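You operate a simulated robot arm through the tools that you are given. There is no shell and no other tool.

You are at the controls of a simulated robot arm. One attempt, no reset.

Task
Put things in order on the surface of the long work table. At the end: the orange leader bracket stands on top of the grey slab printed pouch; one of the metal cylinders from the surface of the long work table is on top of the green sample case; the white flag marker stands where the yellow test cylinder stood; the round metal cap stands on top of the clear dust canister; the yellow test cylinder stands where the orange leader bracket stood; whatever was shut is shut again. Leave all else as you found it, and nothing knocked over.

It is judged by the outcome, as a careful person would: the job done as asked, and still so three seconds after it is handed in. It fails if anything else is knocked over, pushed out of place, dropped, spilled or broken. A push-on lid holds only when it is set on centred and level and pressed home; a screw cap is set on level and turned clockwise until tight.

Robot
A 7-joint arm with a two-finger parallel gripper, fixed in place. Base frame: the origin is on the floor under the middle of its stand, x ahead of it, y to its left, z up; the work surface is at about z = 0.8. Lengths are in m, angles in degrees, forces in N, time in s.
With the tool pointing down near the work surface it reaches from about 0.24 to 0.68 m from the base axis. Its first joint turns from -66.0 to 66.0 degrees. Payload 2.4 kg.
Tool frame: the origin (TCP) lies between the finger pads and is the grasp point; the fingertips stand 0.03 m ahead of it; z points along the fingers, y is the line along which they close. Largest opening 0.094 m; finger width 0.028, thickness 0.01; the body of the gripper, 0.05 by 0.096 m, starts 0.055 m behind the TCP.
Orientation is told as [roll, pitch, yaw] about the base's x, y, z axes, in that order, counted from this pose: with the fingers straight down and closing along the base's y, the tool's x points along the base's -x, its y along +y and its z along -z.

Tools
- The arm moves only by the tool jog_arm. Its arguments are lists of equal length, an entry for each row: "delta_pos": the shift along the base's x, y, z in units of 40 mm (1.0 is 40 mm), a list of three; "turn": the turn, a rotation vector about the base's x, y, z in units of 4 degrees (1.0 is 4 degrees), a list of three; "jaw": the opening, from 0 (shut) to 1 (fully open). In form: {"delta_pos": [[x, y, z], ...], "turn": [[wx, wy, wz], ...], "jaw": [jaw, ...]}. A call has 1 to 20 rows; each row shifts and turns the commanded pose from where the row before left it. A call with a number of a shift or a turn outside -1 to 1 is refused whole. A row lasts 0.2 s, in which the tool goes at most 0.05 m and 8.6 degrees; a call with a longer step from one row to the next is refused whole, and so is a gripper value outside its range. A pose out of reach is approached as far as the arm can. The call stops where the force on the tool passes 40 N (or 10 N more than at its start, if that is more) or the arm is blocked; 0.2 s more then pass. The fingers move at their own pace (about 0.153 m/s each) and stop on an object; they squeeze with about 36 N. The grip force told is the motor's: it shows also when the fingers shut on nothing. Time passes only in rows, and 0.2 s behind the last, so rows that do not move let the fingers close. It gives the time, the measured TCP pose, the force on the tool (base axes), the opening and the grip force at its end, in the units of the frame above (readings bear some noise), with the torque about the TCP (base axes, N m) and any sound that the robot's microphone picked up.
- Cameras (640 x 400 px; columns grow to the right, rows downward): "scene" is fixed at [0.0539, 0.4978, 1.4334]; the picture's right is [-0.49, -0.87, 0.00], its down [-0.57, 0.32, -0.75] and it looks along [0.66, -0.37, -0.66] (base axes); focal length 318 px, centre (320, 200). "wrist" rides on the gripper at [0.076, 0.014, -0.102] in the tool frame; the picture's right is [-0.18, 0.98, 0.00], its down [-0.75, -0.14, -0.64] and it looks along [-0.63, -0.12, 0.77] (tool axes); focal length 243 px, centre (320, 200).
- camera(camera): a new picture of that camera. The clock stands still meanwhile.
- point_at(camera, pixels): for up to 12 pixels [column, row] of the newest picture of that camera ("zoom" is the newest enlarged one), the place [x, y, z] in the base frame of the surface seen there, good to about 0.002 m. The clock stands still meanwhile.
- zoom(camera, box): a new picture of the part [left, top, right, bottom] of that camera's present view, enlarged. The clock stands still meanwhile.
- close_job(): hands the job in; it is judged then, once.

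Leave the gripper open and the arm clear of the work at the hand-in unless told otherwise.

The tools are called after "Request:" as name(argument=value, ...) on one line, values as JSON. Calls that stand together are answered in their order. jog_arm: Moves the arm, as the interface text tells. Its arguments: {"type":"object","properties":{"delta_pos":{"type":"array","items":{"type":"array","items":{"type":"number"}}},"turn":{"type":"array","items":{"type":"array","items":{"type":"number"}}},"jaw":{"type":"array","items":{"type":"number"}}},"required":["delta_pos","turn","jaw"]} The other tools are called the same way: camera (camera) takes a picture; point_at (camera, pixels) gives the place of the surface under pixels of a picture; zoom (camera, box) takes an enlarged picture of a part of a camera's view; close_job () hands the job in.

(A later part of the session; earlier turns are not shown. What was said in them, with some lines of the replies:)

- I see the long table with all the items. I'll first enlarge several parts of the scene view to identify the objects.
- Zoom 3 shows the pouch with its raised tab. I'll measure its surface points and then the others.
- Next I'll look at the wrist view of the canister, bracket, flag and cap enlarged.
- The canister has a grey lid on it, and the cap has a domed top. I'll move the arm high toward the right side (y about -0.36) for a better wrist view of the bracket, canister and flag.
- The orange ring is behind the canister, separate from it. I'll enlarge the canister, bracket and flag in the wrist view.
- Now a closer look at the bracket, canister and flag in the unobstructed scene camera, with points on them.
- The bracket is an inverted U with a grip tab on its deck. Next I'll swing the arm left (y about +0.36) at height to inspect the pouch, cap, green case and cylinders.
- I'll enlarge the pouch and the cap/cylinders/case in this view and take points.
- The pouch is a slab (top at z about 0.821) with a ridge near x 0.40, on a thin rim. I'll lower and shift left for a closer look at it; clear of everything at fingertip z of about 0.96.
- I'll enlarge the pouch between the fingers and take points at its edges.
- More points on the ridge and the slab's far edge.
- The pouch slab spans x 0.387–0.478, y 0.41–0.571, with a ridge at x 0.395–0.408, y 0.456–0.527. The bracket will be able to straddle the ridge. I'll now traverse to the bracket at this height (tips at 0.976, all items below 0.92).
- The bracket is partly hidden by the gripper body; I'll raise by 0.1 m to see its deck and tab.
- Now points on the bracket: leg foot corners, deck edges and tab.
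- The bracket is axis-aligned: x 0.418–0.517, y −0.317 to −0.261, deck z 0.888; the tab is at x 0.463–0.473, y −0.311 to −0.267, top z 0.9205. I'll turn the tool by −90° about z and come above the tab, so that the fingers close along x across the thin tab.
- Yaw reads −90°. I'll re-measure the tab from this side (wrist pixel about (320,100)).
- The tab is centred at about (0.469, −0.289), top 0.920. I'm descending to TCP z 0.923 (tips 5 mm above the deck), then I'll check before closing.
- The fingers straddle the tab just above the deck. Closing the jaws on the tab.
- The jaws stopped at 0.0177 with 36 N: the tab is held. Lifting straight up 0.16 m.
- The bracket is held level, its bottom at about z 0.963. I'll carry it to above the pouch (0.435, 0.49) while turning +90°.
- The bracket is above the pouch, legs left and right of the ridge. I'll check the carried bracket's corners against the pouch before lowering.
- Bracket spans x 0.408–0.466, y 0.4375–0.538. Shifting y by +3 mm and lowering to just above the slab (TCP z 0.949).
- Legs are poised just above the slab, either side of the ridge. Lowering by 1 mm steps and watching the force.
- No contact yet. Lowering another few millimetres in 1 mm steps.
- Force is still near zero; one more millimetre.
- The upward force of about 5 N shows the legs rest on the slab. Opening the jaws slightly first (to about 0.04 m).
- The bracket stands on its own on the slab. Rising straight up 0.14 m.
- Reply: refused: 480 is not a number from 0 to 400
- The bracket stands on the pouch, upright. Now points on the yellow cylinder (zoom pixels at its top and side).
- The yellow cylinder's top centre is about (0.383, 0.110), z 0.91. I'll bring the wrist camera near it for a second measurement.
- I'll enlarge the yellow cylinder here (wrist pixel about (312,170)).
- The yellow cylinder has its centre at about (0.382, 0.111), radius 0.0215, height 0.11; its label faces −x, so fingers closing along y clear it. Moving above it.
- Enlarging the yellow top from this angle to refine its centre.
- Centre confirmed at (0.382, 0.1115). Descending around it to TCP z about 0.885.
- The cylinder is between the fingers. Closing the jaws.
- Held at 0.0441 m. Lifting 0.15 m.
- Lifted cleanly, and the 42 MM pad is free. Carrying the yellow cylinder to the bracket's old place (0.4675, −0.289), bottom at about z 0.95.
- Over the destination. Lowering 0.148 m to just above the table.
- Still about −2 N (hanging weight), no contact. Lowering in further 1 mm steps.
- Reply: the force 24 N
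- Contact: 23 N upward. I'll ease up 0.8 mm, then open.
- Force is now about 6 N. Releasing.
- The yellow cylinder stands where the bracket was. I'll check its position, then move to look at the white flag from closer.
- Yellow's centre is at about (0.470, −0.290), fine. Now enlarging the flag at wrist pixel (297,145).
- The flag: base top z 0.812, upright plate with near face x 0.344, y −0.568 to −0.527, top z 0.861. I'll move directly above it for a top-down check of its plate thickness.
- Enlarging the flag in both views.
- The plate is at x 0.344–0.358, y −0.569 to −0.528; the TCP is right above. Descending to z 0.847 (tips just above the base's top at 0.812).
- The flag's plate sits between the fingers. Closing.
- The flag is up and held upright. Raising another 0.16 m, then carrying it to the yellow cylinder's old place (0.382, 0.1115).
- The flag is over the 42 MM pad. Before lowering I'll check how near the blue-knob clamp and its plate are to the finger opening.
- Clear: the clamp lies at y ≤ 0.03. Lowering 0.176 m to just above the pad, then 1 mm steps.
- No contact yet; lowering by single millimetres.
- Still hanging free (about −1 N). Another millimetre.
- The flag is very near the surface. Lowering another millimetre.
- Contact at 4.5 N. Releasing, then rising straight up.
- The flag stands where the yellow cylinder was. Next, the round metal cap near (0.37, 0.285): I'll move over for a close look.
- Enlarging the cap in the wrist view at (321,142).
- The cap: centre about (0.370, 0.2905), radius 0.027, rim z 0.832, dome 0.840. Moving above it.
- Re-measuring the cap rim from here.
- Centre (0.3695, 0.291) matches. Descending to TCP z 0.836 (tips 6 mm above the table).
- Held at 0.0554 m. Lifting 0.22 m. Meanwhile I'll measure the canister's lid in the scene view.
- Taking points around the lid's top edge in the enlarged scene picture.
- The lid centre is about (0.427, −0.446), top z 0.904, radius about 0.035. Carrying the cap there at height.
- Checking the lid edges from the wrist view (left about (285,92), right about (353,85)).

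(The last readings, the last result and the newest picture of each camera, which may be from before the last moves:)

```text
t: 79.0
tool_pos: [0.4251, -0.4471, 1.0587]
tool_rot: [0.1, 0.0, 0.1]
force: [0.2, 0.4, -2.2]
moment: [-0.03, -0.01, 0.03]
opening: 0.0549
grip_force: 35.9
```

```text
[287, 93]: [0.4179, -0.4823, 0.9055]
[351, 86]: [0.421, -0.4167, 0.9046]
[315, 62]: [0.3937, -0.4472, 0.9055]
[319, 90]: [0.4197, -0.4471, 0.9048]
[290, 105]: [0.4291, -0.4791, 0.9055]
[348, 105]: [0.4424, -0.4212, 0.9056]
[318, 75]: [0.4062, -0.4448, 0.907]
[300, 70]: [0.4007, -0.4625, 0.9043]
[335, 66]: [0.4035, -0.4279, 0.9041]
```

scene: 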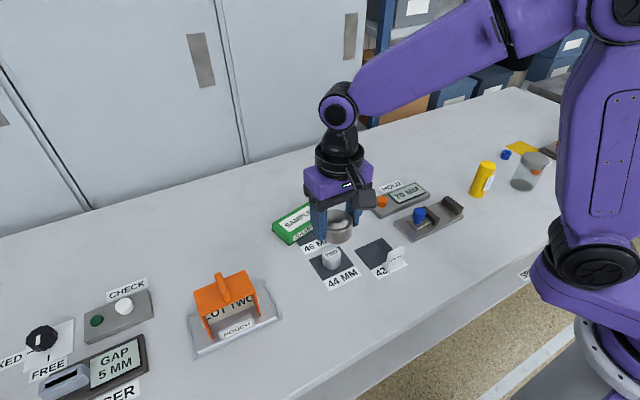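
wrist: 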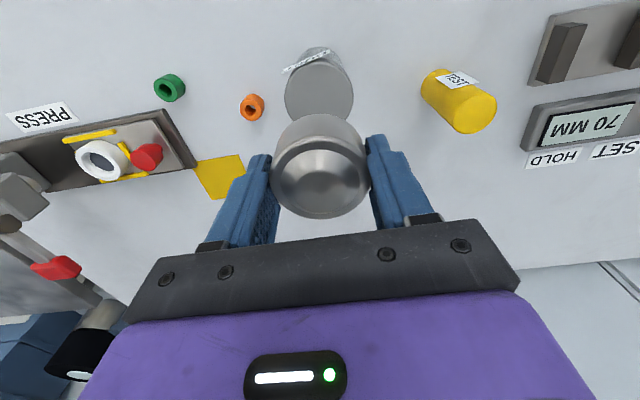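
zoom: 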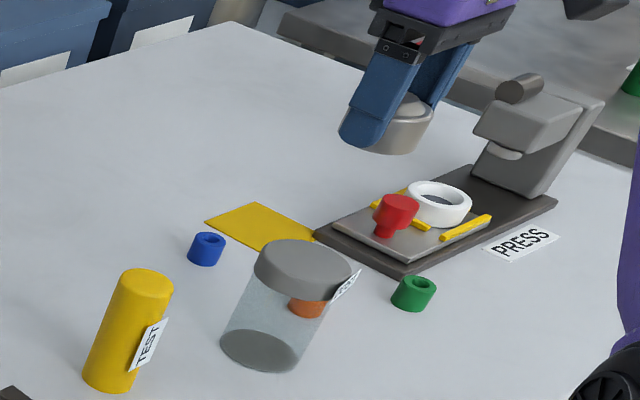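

The lid centre is about (0.426, −0.448), radius 0.035. Shifting y by −2 mm and lowering to 6 mm above the lid.

Request:
jog_arm(delta_pos=[[0, -0.05, -0.8], [0, 0, -0.8], [0, 0, -0.6], [0, 0, -0.4], [0, 0, -0.225], [0, 0, 0]], turn=[[0, 0, 0], [0, 0, 0], [0, 0, 0], [0, 0, 0], [0, 0, 0], [0, 0, 0]], jaw=[0, 0, 0, 0, 0, 0])

Request:
zoom(camera="scene", box=[480, 100, 600, 200])

```text
t: 80.4
tool_pos: [0.4268, -0.4503, 0.9448]
tool_rot: [-0.1, 0.1, 0.0]
force: [0.6, 0.6, -0.8]
moment: [0.0, 0.0, 0.0]
opening: 0.0549
grip_force: 36.2
```

```text
4.00 times, centred on (540, 150) of scene
```

zoom: 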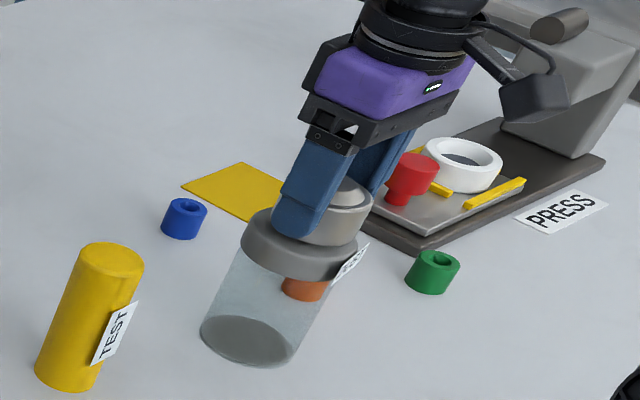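

The cap is poised just above the lid and centred. Lowering in 1 mm steps.

Request:
jog_arm(delta_pos=[[0, 0, -0.025], [0, 0, -0.025], [0, 0, -0.025], [0, 0, 0]], turn=[[0, 0, 0], [0, 0, 0], [0, 0, 0], [0, 0, 0]], jaw=[0, 0, 0, 0])

Request:
jog_arm(delta_pos=[[0, 0, -0.025], [0, 0, 0]], turn=[[0, 0, 0], [0, 0, 0]], jaw=[0, 0])

```text
t: 81.4
tool_pos: [0.4259, -0.453, 0.9419]
tool_rot: [0.1, -0.1, 0.0]
force: [-0.5, -0.3, -1.1]
moment: [-0.03, -0.02, 0.0]
opening: 0.0551
grip_force: 35.8
```

```text
t: 82.0
tool_pos: [0.4264, -0.4517, 0.9427]
tool_rot: [0.0, 0.0, 0.0]
force: [0.1, 0.5, -1.1]
moment: [0.0, -0.02, -0.01]
opening: 0.055
grip_force: 36.1
```

Still free. One more millimetre with a small +1.6 mm y correction.

Request:
jog_arm(delta_pos=[[0, 0.04, 0], [0, 0, -0.025], [0, 0, 0]], turn=[[0, 0, 0], [0, 0, 0], [0, 0, 0]], jaw=[0, 0, 0])

Request:
jog_arm(delta_pos=[[0, 0, -0.02], [0, 0, 0]], turn=[[0, 0, 0], [0, 0, 0]], jaw=[0, 0])

```text
t: 82.8
tool_pos: [0.426, -0.4495, 0.9424]
tool_rot: [0.1, 0.0, 0.0]
force: [-0.4, -0.1, -1.6]
moment: [0.0, -0.01, 0.01]
opening: 0.0552
grip_force: 36.3
```

```text
t: 83.4
tool_pos: [0.4274, -0.4483, 0.9398]
tool_rot: [0.0, 0.0, 0.1]
force: [-1.0, 0.5, 0.0]
moment: [0.0, -0.01, -0.02]
opening: 0.0547
grip_force: 36.2
```

Force is going from −1.6 to 0 N: about at contact. Another 0.6 mm.

Request:
jog_arm(delta_pos=[[0, 0, -0.015], [0, 0, 0]], turn=[[0, 0, 0], [0, 0, 0]], jaw=[0, 0])

```text
t: 84.0
tool_pos: [0.4267, -0.4486, 0.9406]
tool_rot: [0.0, -0.1, 0.0]
force: [0.6, -0.9, -1.5]
moment: [0.01, -0.01, 0.02]
opening: 0.0548
grip_force: 36.4
```

Not yet. Another 0.8 mm.

Request:
jog_arm(delta_pos=[[0, 0, -0.02], [0, 0, 0]], turn=[[0, 0, 0], [0, 0, 0]], jaw=[0, 0])

```text
t: 84.6
tool_pos: [0.4261, -0.4493, 0.9395]
tool_rot: [0.0, 0.0, 0.0]
force: [0.0, 0.7, 0.8]
moment: [0.03, 0.01, 0.05]
opening: 0.0548
grip_force: 36.2
```

Perhaps just touching. Another 0.6 mm to confirm.

Request:
jog_arm(delta_pos=[[0, 0, -0.015], [0, 0, 0]], turn=[[0, 0, 0], [0, 0, 0]], jaw=[0, 0])

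```text
t: 85.2
tool_pos: [0.4255, -0.4481, 0.9402]
tool_rot: [0.0, 0.0, 0.0]
force: [-0.2, -0.8, 1.1]
moment: [-0.07, -0.03, -0.01]
opening: 0.0549
grip_force: 35.9
```

One more 0.6 mm to be sure of a firm contact.

Request:
jog_arm(delta_pos=[[0, 0, -0.015], [0, 0, 0]], turn=[[0, 0, 0], [0, 0, 0]], jaw=[0, 0])

```text
t: 85.8
tool_pos: [0.4259, -0.4486, 0.9392]
tool_rot: [-0.1, 0.0, 0.1]
force: [-0.2, 1.1, 4.6]
moment: [0.1, -0.09, 0.05]
opening: 0.0548
grip_force: 35.5
```

Contact at about 4.6 N. Opening the jaws, then rising straight up.

Request:
jog_arm(delta_pos=[[0, 0, 0], [0, 0, 0], [0, 0, 0], [0, 0, 0]], turn=[[0, 0, 0], [0, 0, 0], [0, 0, 0], [0, 0, 0]], jaw=[0.7, 0.85, 0.95, 0.95])

Request:
jog_arm(delta_pos=[[0, 0, 0.3], [0, 0, 0.7], [0, 0, 1], [0, 0, 1], [0, 0, 0]], turn=[[0, 0, 0], [0, 0, 0], [0, 0, 0], [0, 0, 0], [0, 0, 0]], jaw=[0.95, 0.95, 1, 1, 1])

Request:
zoom(camera="scene", box=[460, 80, 620, 200])

Request:
camera(camera="wrist")

```text
t: 86.8
tool_pos: [0.4262, -0.4492, 0.9387]
tool_rot: [-0.1, 0.0, 0.0]
force: [0.0, 0.2, -0.4]
moment: [0.03, 0.02, 0.02]
opening: 0.0895
grip_force: 0.0
```

```text
t: 88.0
tool_pos: [0.426, -0.4513, 1.0628]
tool_rot: [0.0, 0.0, 0.0]
force: [0.6, 0.0, 1.0]
moment: [-0.05, 0.01, 0.0]
opening: 0.0939
grip_force: 0.0
```

```text
3.33 times, centred on (540, 140) of scene
```

zoom: 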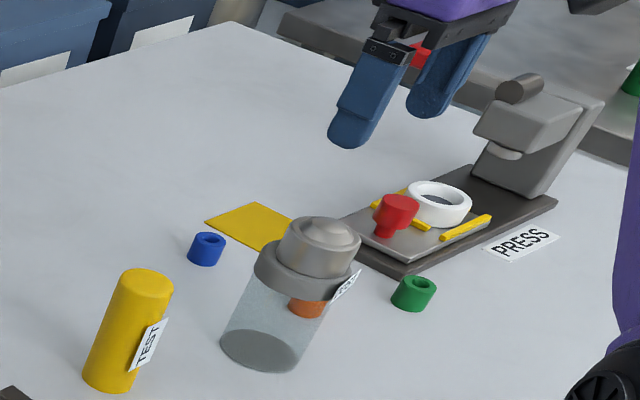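

```text
taken
```

wrist: 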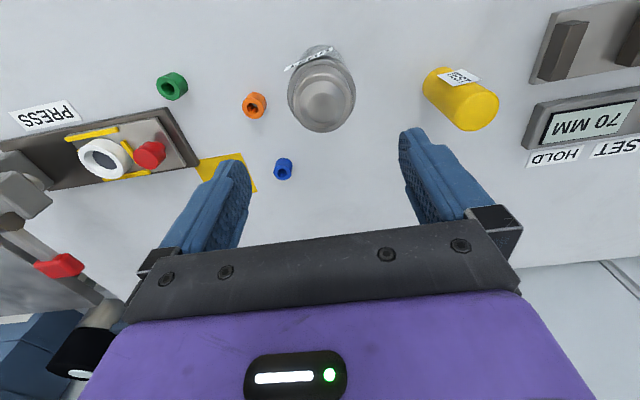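

The cap sits centred on the canister's lid. Next, the metal cylinder ONE and the green case: moving to (0.40, 0.17) at height for a view.

Request:
jog_arm(delta_pos=[[-0.042, 0.963, 0], [-0.042, 0.963, 0], [-0.042, 0.963, 0], [-0.042, 0.963, 0], [-0.042, 0.963, 0], [-0.042, 0.963, 0], [-0.042, 0.963, 0], [-0.042, 0.963, 0], [-0.042, 0.963, 0], [-0.042, 0.963, 0], [-0.042, 0.963, 0], [-0.042, 0.963, 0], [-0.042, 0.963, 0], [-0.042, 0.963, 0], [-0.042, 0.963, 0], [-0.042, 0.963, 0], [0, 0, 0]], turn=[[0, 0, 0], [0, 0, 0], [0, 0, 0], [0, 0, 0], [0, 0, 0], [0, 0, 0], [0, 0, 0], [0, 0, 0], [0, 0, 0], [0, 0, 0], [0, 0, 0], [0, 0, 0], [0, 0, 0], [0, 0, 0], [0, 0, 0], [0, 0, 0], [0, 0, 0]], jaw=[1, 1, 1, 1, 1, 1, 1, 1, 1, 1, 1, 1, 1, 1, 1, 1, 1])

Request:
camera(camera="wrist")

Request:
camera(camera="scene")

```text
t: 91.6
tool_pos: [0.4009, 0.1652, 1.055]
tool_rot: [0.0, 0.1, 0.0]
force: [0.1, -0.7, -0.6]
moment: [-0.02, 0.03, -0.01]
opening: 0.094
grip_force: 0.1
```

```text
taken
```

wrist: 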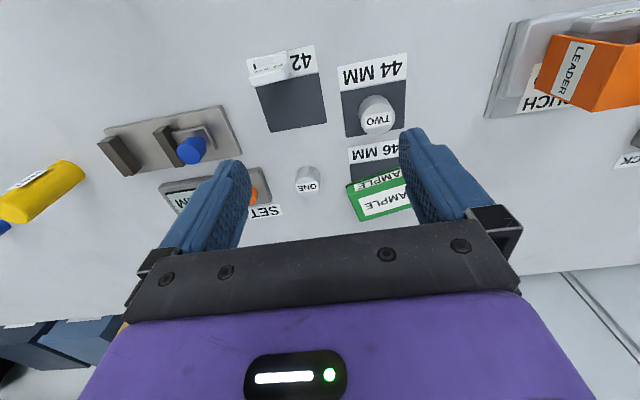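

```text
taken
```

scene: 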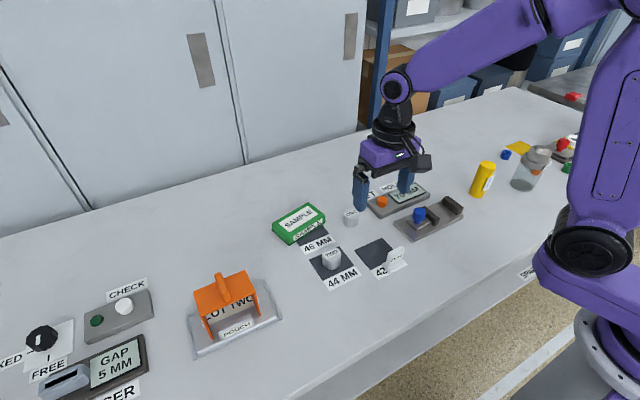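

Zooming in on cylinder ONE (wrist (307,180)) and the green case in the scene view, with points.

Request:
zoom(camera="wrist", box=[275, 155, 345, 205])

Request:
point_at(camera="zoom", pixels=[[300, 270], [200, 260], [390, 240], [300, 200], [300, 330], [290, 120], [220, 150], [390, 140]])

Request:
zoom(camera="scene", box=[260, 190, 380, 265])

Request:
point_at(camera="zoom", pixels=[[75, 170], [265, 85], [330, 140], [155, 250], [200, 160], [90, 200], [280, 110], [240, 195], [485, 130], [455, 120], [515, 115], [485, 150]])

```text
8.00 times, centred on (310, 180) of wrist
```

zoom: 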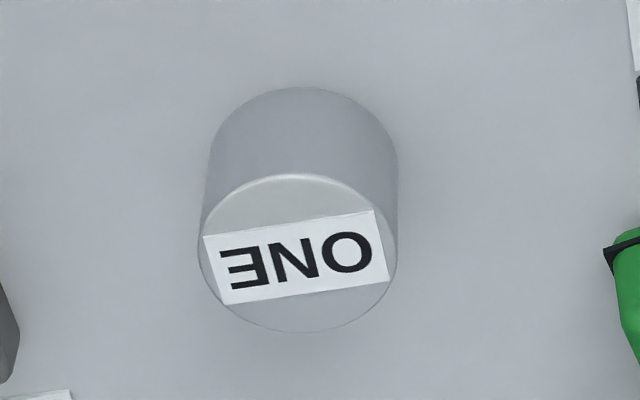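

```text
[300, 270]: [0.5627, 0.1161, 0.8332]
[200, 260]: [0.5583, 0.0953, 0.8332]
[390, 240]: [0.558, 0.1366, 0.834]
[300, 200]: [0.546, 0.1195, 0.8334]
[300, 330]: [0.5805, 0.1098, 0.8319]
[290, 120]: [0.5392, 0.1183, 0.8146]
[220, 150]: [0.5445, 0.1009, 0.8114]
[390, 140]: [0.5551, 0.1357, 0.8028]
```

```text
5.33 times, centred on (320, 228) of scene
```

zoom: 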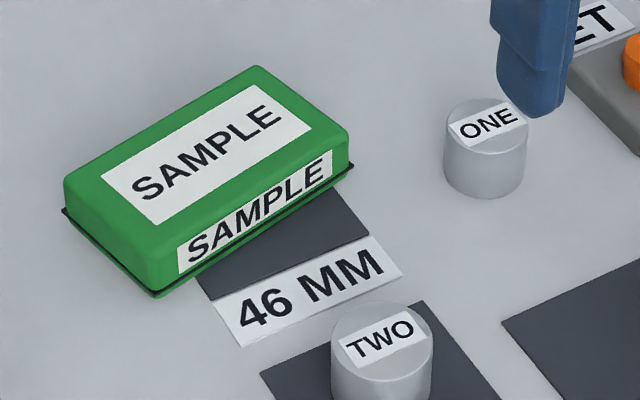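

```text
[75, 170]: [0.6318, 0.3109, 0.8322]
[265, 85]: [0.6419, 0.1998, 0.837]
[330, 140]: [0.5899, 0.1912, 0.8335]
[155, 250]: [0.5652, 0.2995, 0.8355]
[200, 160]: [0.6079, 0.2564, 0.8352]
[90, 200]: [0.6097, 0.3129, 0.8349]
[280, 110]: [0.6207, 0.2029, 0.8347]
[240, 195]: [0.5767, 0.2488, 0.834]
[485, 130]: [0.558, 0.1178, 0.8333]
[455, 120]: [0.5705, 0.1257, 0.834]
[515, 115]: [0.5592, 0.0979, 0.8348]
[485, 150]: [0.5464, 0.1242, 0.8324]
```

ONE: centre about (0.558, 0.1165), radius 0.021, top z 0.8335. Green case: centre about (0.606, 0.252), top z 0.836. I'll check the SET/HOLD box edge and label near ONE.

Request:
point_at(camera="zoom", pixels=[[575, 70], [600, 110], [630, 140], [610, 125], [560, 80], [345, 160], [300, 180], [338, 170]])

Request:
point_at(camera="wrist", pixels=[[265, 175], [270, 185], [263, 195], [272, 207], [284, 212], [350, 185], [348, 200], [356, 218]])

```text
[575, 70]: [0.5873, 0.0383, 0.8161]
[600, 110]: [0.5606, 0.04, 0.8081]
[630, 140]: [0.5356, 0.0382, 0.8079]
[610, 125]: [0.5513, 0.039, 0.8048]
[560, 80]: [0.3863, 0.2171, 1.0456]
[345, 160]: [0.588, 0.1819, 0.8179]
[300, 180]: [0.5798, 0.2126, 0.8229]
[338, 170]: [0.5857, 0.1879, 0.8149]
```

```text
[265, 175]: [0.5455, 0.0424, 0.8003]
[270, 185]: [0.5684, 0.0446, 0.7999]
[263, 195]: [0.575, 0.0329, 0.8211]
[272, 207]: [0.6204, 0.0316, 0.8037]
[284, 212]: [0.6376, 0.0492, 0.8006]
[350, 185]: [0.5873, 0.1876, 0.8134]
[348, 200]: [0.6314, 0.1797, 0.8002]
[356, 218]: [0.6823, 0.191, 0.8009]
```

Box edge is at y 0.04 and the case's edge at y 0.185; a jaw opening of 0.066 leaves room. Moving above ONE.

Request:
jog_arm(delta_pos=[[0.987, -0.334, 0], [0.987, -0.334, 0], [0.987, -0.334, 0], [0.987, -0.334, 0], [0, 0, -0.9], [0, 0, -0.9], [0, 0, 0]], turn=[[0, 0, 0], [0, 0, 0], [0, 0, 0], [0, 0, 0], [0, 0, 0], [0, 0, 0], [0, 0, 0]], jaw=[1, 1, 0.7, 0.7, 0.7, 0.7, 0.7])

Request:
camera(camera="wrist")

```text
t: 93.2
tool_pos: [0.5579, 0.1145, 0.9851]
tool_rot: [-0.1, -0.1, 0.0]
force: [-0.1, -0.6, -0.7]
moment: [0.04, -0.01, -0.04]
opening: 0.0659
grip_force: 0.0
```

```text
taken
```

wrist: 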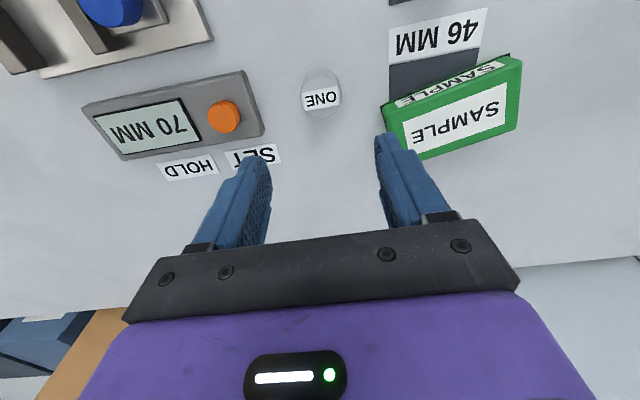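

Refining ONE's centre and the case corners from this view.

Request:
point_at(camera="wrist", pixels=[[321, 99], [304, 100], [339, 97], [321, 82], [322, 115]])

Request:
point_at(camera="wrist", pixels=[[388, 112], [510, 65], [517, 128], [418, 157], [457, 115], [455, 118], [400, 105], [505, 60]])

Request:
zoom(camera="wrist", box=[280, 60, 360, 130])

```text
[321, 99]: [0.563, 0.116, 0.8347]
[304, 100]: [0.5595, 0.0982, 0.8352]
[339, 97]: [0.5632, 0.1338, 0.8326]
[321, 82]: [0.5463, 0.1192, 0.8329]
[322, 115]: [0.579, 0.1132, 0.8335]
```

```text
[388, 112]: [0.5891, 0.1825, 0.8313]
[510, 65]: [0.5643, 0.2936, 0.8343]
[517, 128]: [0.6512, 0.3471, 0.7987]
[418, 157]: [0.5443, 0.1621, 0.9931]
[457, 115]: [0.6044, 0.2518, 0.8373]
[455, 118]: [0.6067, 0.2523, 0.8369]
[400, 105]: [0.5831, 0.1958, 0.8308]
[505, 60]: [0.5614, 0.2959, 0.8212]
```

```text
5.71 times, centred on (320, 95) of wrist
```

zoom: 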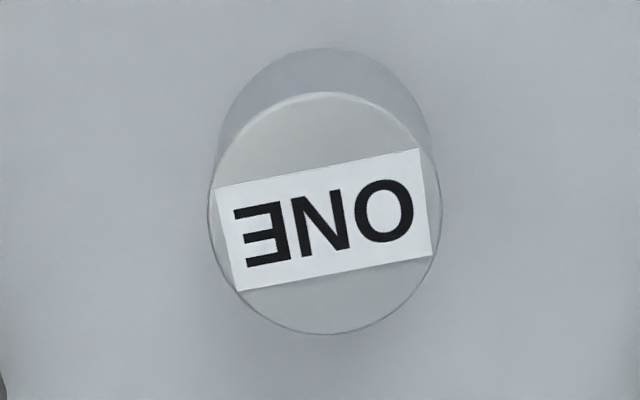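

ONE's centre is about (0.560, 0.1163). Descending to TCP z 0.835.

Request:
jog_arm(delta_pos=[[0.05, 0, -0.9], [0, 0, -0.9], [0, 0, -0.9], [0, 0, -0.7], [0, 0, -0.39], [0, 0, 0]], turn=[[0, 0, 0], [0, 0, 0], [0, 0, 0], [0, 0, 0], [0, 0, 0], [0, 0, 0]], jaw=[0.7, 0.7, 0.7, 0.7, 0.7, 0.7])

Request:
camera(camera="wrist")

Request:
zoom(camera="scene", box=[290, 170, 410, 245])

```text
t: 94.6
tool_pos: [0.5616, 0.1122, 0.8357]
tool_rot: [0.0, 0.0, -0.1]
force: [1.1, -0.2, -0.8]
moment: [-0.01, 0.01, -0.01]
opening: 0.066
grip_force: 0.1
```

```text
taken
```

wrist: 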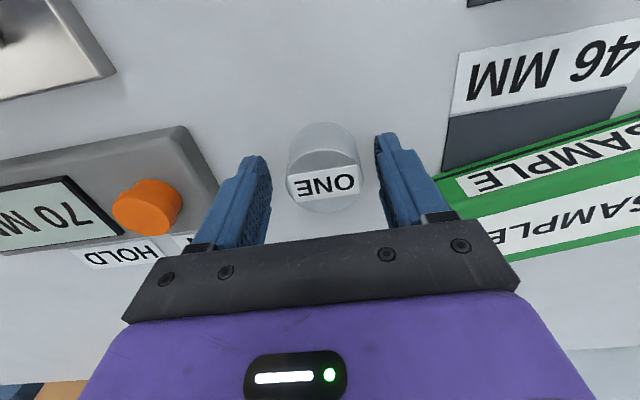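

```text
5.33 times, centred on (350, 208) of scene
```

zoom: 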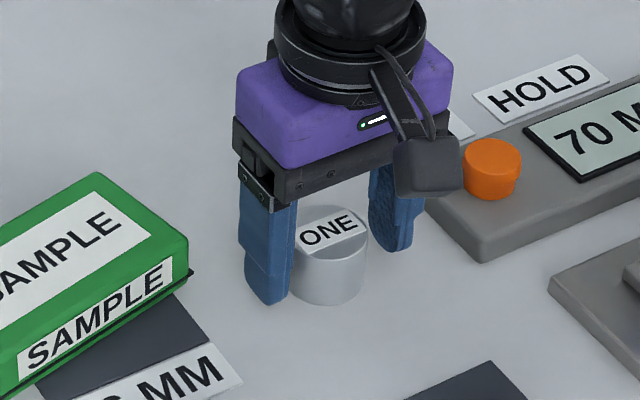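

ONE is between the fingers. Closing.

Request:
jog_arm(delta_pos=[[0, 0, 0], [0, 0, 0], [0, 0, 0], [0, 0, 0]], turn=[[0, 0, 0], [0, 0, 0], [0, 0, 0], [0, 0, 0]], jaw=[0.5, 0.2, 0, 0])

Request:
jog_arm(delta_pos=[[0, 0, 0.3], [0, 0, 0.7], [0, 0, 1], [0, 0, 1], [0, 0, 0]], turn=[[0, 0, 0], [0, 0, 0], [0, 0, 0], [0, 0, 0], [0, 0, 0]], jaw=[0, 0, 0, 0, 0])

Request:
camera(camera="wrist")

```text
t: 95.6
tool_pos: [0.5604, 0.1121, 0.8351]
tool_rot: [0.0, 0.0, 0.0]
force: [0.3, -0.4, 0.0]
moment: [-0.01, -0.02, -0.02]
opening: 0.0412
grip_force: 35.8
```

```text
t: 96.8
tool_pos: [0.563, 0.1102, 0.9574]
tool_rot: [0.0, 0.0, 0.0]
force: [-0.1, 0.1, -1.4]
moment: [0.02, 0.0, -0.03]
opening: 0.0413
grip_force: 35.9
```

```text
taken
```

wrist: 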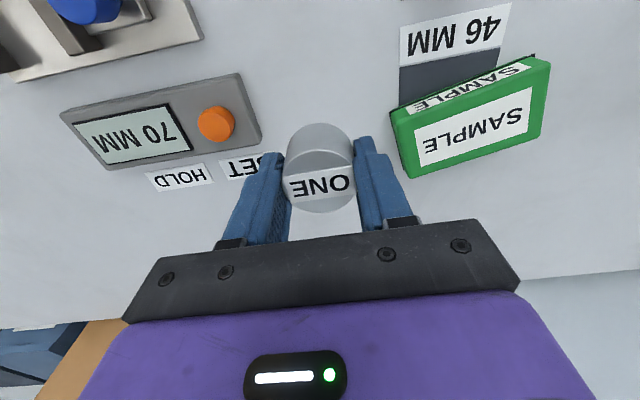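

Held at 0.0412 and lifted. Taking the case's top corners from this view.

Request:
point_at(camera="wrist", pixels=[[398, 122], [545, 65], [540, 132], [412, 172], [472, 125], [415, 140], [540, 100], [525, 72]])

Request:
zoom(camera="wrist", box=[380, 40, 560, 190])

```text
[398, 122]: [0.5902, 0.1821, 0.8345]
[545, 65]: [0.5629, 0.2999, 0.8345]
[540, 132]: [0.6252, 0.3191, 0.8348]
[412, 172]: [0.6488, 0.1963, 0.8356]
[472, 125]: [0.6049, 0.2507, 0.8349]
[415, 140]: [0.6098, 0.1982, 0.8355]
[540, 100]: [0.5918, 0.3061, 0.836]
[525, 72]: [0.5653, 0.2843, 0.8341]
```

```text
2.67 times, centred on (470, 115) of wrist
```

zoom: 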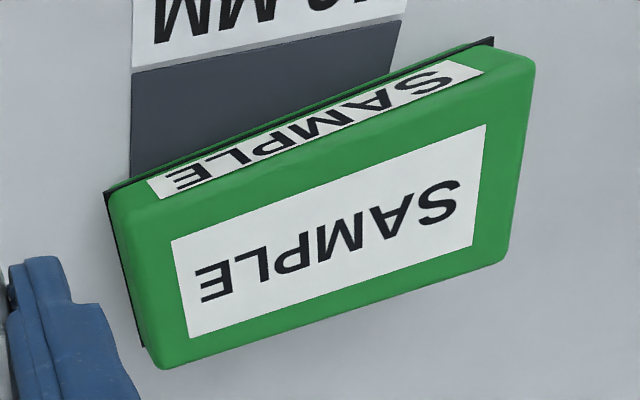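

The case's top centre is (0.607, 0.249), z 0.836. Carrying ONE above it (its bottom is at about 0.92).

Request:
jog_arm(delta_pos=[[0.29, 0.84, 0], [0.29, 0.84, 0], [0.29, 0.84, 0], [0.29, 0.84, 0], [0, 0, 0], [0, 0, 0]], turn=[[0, 0, 0], [0, 0, 0], [0, 0, 0], [0, 0, 0], [0, 0, 0], [0, 0, 0]], jaw=[0, 0, 0, 0, 0, 0])

Request:
camera(camera="wrist")

Request:
zoom(camera="scene", box=[230, 130, 390, 250])

```text
t: 98.2
tool_pos: [0.6048, 0.2482, 0.9535]
tool_rot: [0.0, 0.0, -0.1]
force: [0.1, 0.2, -1.3]
moment: [0.0, 0.03, -0.02]
opening: 0.0411
grip_force: 36.1
```

```text
taken
```

wrist: 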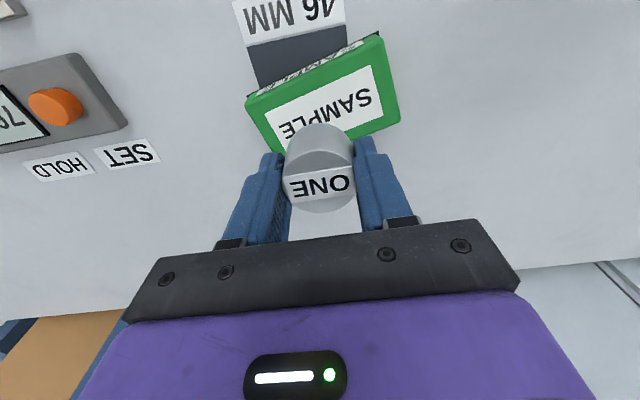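

```text
3.33 times, centred on (310, 190) of scene
```

zoom: 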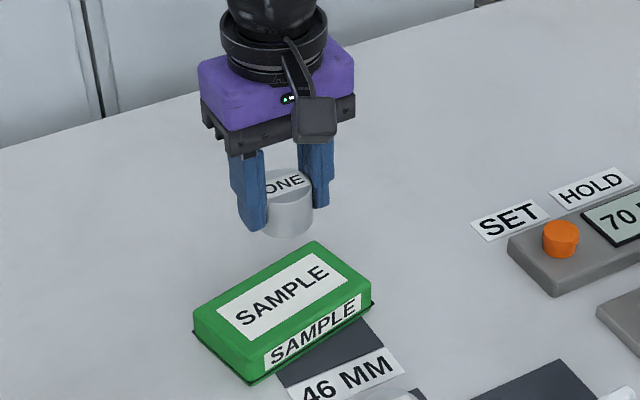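

Reached pose (0.605, 0.248). I'll check the held cylinder's position and the case from here.

Request:
point_at(camera="wrist", pixels=[[318, 188], [286, 190], [353, 180], [318, 165], [320, 208], [250, 100], [378, 42], [397, 118], [320, 100]])

```text
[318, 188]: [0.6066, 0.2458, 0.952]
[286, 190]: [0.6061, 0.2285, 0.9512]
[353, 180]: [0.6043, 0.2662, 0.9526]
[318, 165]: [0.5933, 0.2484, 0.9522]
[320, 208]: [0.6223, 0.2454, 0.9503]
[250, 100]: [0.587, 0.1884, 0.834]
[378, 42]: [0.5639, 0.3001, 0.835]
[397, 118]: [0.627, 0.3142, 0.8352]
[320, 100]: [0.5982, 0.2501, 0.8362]
```

The cylinder's centre is (0.606, 0.247), well over the case's middle. Lowering 0.076 m, then by millimetres.

Request:
jog_arm(delta_pos=[[0, 0.03, -0.7], [0, 0, -0.6], [0, 0, -0.4], [0, 0, -0.2], [0, 0, 0]], turn=[[0, 0, 0], [0, 0, 0], [0, 0, 0], [0, 0, 0], [0, 0, 0]], jaw=[0, 0, 0, 0, 0])

Request:
zoom(camera="scene", box=[230, 150, 390, 270])

Request:
jog_arm(delta_pos=[[0, 0, -0.025], [0, 0, -0.025], [0, 0, 0]], turn=[[0, 0, 0], [0, 0, 0], [0, 0, 0]], jaw=[0, 0, 0])

```text
t: 99.4
tool_pos: [0.6049, 0.2478, 0.8774]
tool_rot: [0.0, -0.1, 0.0]
force: [0.8, -0.2, -0.8]
moment: [0.03, 0.02, -0.03]
opening: 0.0409
grip_force: 36.3
```

```text
3.33 times, centred on (310, 210) of scene
```

zoom: 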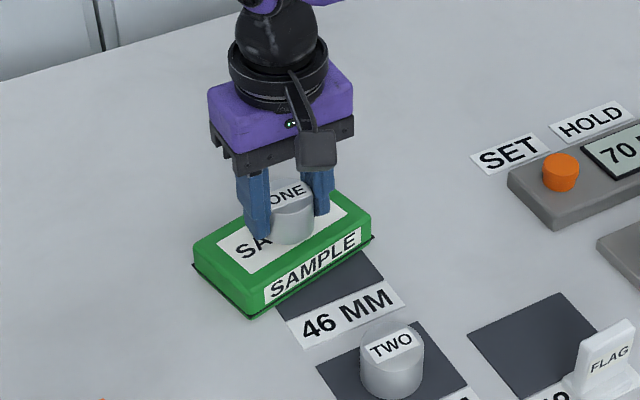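

```text
t: 100.2
tool_pos: [0.606, 0.2491, 0.8757]
tool_rot: [0.0, 0.1, 0.0]
force: [0.4, -0.3, -1.5]
moment: [0.03, -0.01, 0.0]
opening: 0.0408
grip_force: 36.0
```

Still hanging free. Lowering 3 mm more in steps.

Request:
jog_arm(delta_pos=[[0, 0, -0.025], [0, 0, -0.025], [0, 0, -0.025], [0, 0, 0]], turn=[[0, 0, 0], [0, 0, 0], [0, 0, 0], [0, 0, 0]], jaw=[0, 0, 0, 0])

Request:
jog_arm(delta_pos=[[0, 0, -0.025], [0, 0, 0]], turn=[[0, 0, 0], [0, 0, 0]], jaw=[0, 0])

```text
t: 101.2
tool_pos: [0.6061, 0.2481, 0.8737]
tool_rot: [0.0, 0.0, 0.0]
force: [-0.1, 0.7, -1.7]
moment: [0.01, 0.0, -0.03]
opening: 0.0409
grip_force: 36.1
```

```text
t: 101.8
tool_pos: [0.6058, 0.2469, 0.8725]
tool_rot: [0.0, 0.0, 0.0]
force: [0.1, -0.2, -0.2]
moment: [-0.01, 0.02, 0.02]
opening: 0.041
grip_force: 35.7
```

Force −0.2 N. One more millimetre in half steps.

Request:
jog_arm(delta_pos=[[0, 0, -0.015], [0, 0, 0]], turn=[[0, 0, 0], [0, 0, 0]], jaw=[0, 0])

Request:
jog_arm(delta_pos=[[0, 0, -0.015], [0, 0, 0]], turn=[[0, 0, 0], [0, 0, 0]], jaw=[0, 0])

```text
t: 102.4
tool_pos: [0.6056, 0.2488, 0.8717]
tool_rot: [0.0, 0.0, 0.0]
force: [0.3, 0.2, -1.0]
moment: [-0.01, 0.0, -0.03]
opening: 0.0409
grip_force: 35.9
```

```text
t: 103.0
tool_pos: [0.6064, 0.2483, 0.8712]
tool_rot: [0.0, 0.0, 0.0]
force: [0.5, -0.4, -0.7]
moment: [0.01, 0.01, 0.04]
opening: 0.0411
grip_force: 35.9
```

Still free. Continuing by 0.6 mm.

Request:
jog_arm(delta_pos=[[0, 0, -0.015], [0, 0, 0]], turn=[[0, 0, 0], [0, 0, 0]], jaw=[0, 0])

Request:
jog_arm(delta_pos=[[0, 0, -0.012], [0, 0, 0]], turn=[[0, 0, 0], [0, 0, 0]], jaw=[0, 0])

```text
t: 103.6
tool_pos: [0.6075, 0.2487, 0.8719]
tool_rot: [0.0, 0.1, 0.0]
force: [-1.5, 0.4, 3.8]
moment: [-0.02, 0.07, 0.01]
opening: 0.041
grip_force: 35.9
```

```text
t: 104.2
tool_pos: [0.6061, 0.2474, 0.8723]
tool_rot: [0.0, -0.1, 0.0]
force: [-2.9, -3.3, 14.6]
moment: [-0.1, 0.2, 0.0]
opening: 0.0409
grip_force: 36.0
```

Contact (14.6 N). Easing up 0.6 mm, then releasing.

Request:
jog_arm(delta_pos=[[0, 0, 0.014], [0, 0, 0]], turn=[[0, 0, 0], [0, 0, 0]], jaw=[0, 0])

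Request:
jog_arm(delta_pos=[[0, 0, 0], [0, 0, 0], [0, 0, 0]], turn=[[0, 0, 0], [0, 0, 0], [0, 0, 0]], jaw=[0.5, 0.65, 0.75])

Request:
jog_arm(delta_pos=[[0, 0, 0.3], [0, 0, 0.7], [0, 0, 1], [0, 0, 1], [0, 0, 1], [0, 0, 0]], turn=[[0, 0, 0], [0, 0, 0], [0, 0, 0], [0, 0, 0], [0, 0, 0], [0, 0, 0]], jaw=[0.75, 0.75, 0.75, 1, 1, 1])

Request:
camera(camera="scene")

Request:
camera(camera="wrist")

```text
t: 104.8
tool_pos: [0.6063, 0.249, 0.8721]
tool_rot: [0.2, -0.2, 0.0]
force: [-0.6, -1.0, 15.3]
moment: [-0.06, 0.1, 0.04]
opening: 0.0406
grip_force: 35.6
```

```text
t: 105.6
tool_pos: [0.6058, 0.2485, 0.871]
tool_rot: [0.0, 0.0, -0.1]
force: [-0.7, 0.3, 0.1]
moment: [-0.01, 0.03, 0.01]
opening: 0.0709
grip_force: 0.1
```

```text
t: 107.0
tool_pos: [0.6053, 0.2486, 1.0296]
tool_rot: [0.0, 0.0, 0.0]
force: [-0.6, 0.3, 0.2]
moment: [0.0, -0.01, -0.04]
opening: 0.094
grip_force: 0.0
```

```text
taken
```

scene: 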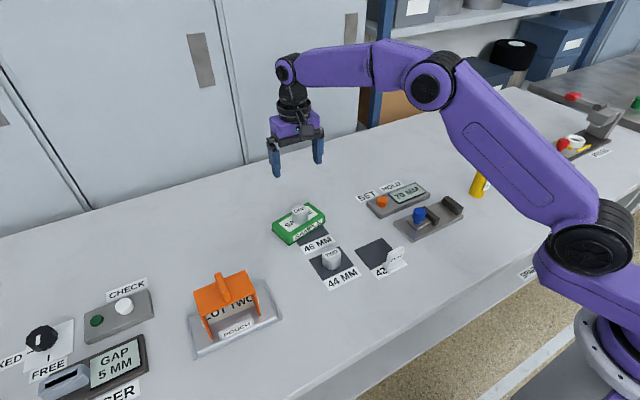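

```text
taken
```

wrist: 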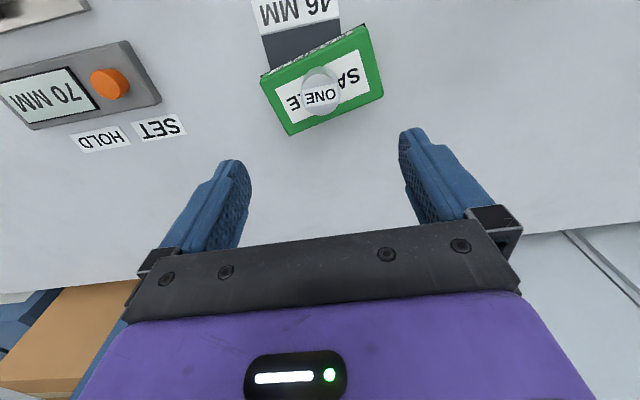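

ONE stands on the green case. I'll retreat the arm to its starting place, then check everything.

Request:
jog_arm(delta_pos=[[0, 0, 0.9], [0, 0, 0.9], [-0.69, -0.825, 0.17], [-0.69, -0.825, 0.17], [-0.69, -0.825, 0.17], [-0.69, -0.825, 0.17], [-0.69, -0.825, 0.17], [-0.69, -0.825, 0.17], [-0.69, -0.825, 0.17], [-0.69, -0.825, 0.17], [-0.69, -0.825, 0.17], [-0.69, -0.825, 0.17], [0, 0, 0]], turn=[[0, 0, 0], [0, 0, 0], [0, 0, 0], [0, 0, 0], [0, 0, 0], [0, 0, 0], [0, 0, 0], [0, 0, 0], [0, 0, 0], [0, 0, 0], [0, 0, 0], [0, 0, 0], [0, 0, 0]], jaw=[1, 1, 1, 1, 1, 1, 1, 1, 1, 1, 1, 1, 1])

Request:
camera(camera="scene")

Request:
camera(camera="wrist")

Request:
zoom(camera="scene", box=[440, 80, 640, 205])

Request:
zoom(camera="scene", box=[260, 160, 480, 320])

Request:
zoom(camera="scene", box=[150, 250, 320, 370])

```text
t: 109.8
tool_pos: [0.3315, -0.0804, 1.1767]
tool_rot: [0.1, 0.0, 0.0]
force: [-0.5, 0.7, 0.1]
moment: [-0.02, 0.02, -0.01]
opening: 0.0943
grip_force: 0.0
```

```text
taken
```

scene: 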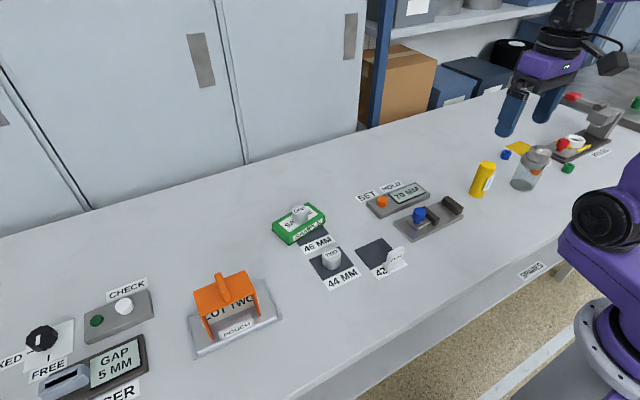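

```text
taken
```

wrist: 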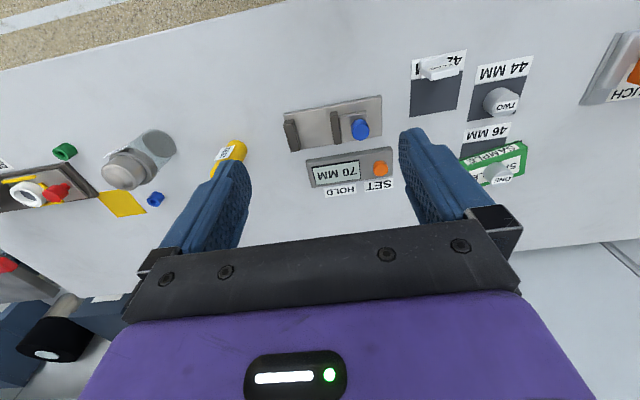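

```text
3.20 times, centred on (540, 142) of scene
```

zoom: 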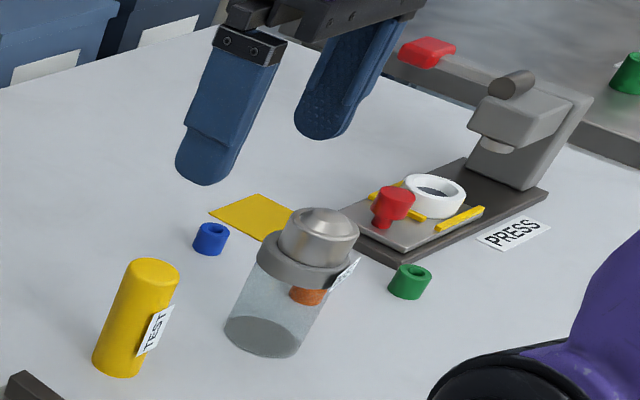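

```text
2.50 times, centred on (370, 240) of scene
```

zoom: 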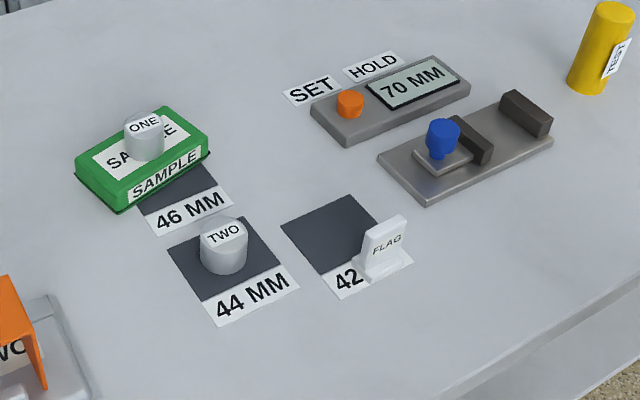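

```text
3.33 times, centred on (235, 310) of scene
```

zoom: 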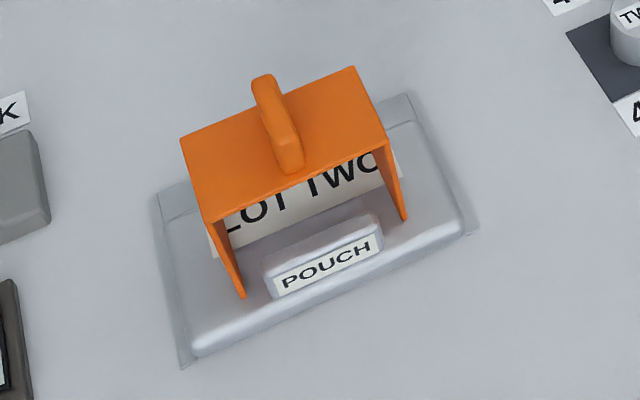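

Everything stands as asked. A last check of the flag's and the yellow cylinder's positions by points.

Request:
zoom(camera="scene", box=[360, 230, 420, 290])

Request:
point_at(camera="scene", pixels=[[396, 258], [390, 266], [398, 250], [482, 165], [539, 150], [300, 210], [225, 288]])

```text
6.67 times, centred on (390, 260) of scene
```

zoom: 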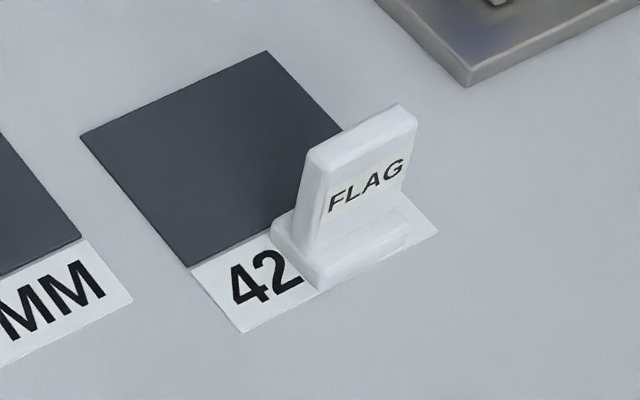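

```text
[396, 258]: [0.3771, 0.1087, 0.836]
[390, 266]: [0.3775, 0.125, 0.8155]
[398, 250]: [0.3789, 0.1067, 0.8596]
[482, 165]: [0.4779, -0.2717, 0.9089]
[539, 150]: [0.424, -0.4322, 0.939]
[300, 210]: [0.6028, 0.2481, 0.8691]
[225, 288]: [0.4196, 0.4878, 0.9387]
```

The checks agree:
- The bracket stands on the pouch.
- Cylinder ONE is on the green case.
- The flag stands at the yellow cylinder's old place.
- The cap sits centred on the canister, which is still shut.
- The yellow cylinder stands at the bracket's old place.

The gripper is open and the arm is clear of the work, so I'm handing the job in.

Request:
close_job()

```text
The job is handed in.
```

The job is handed in, and the last pictures show all five items where you asked, with nothing knocked over:

- **Orange leader bracket:** it stands on the grey pouch slab, straddling its raised ridge. I turned it a quarter turn so both legs rest on the flat part.
- **Metal cylinder:** cylinder ONE is on the green sample case, near the middle.
- **White flag marker:** it stands where the yellow test cylinder stood.
- **Round metal cap:** it sits centred on the lid of the clear dust canister.
- **Yellow test cylinder:** it stands where the bracket stood, within a few millimetres of the bracket's centre.

I opened nothing: the canister's lid stayed on throughout, so nothing had to be shut again. The arm is back near its starting place with the gripper open. I haven't seen the judging result.
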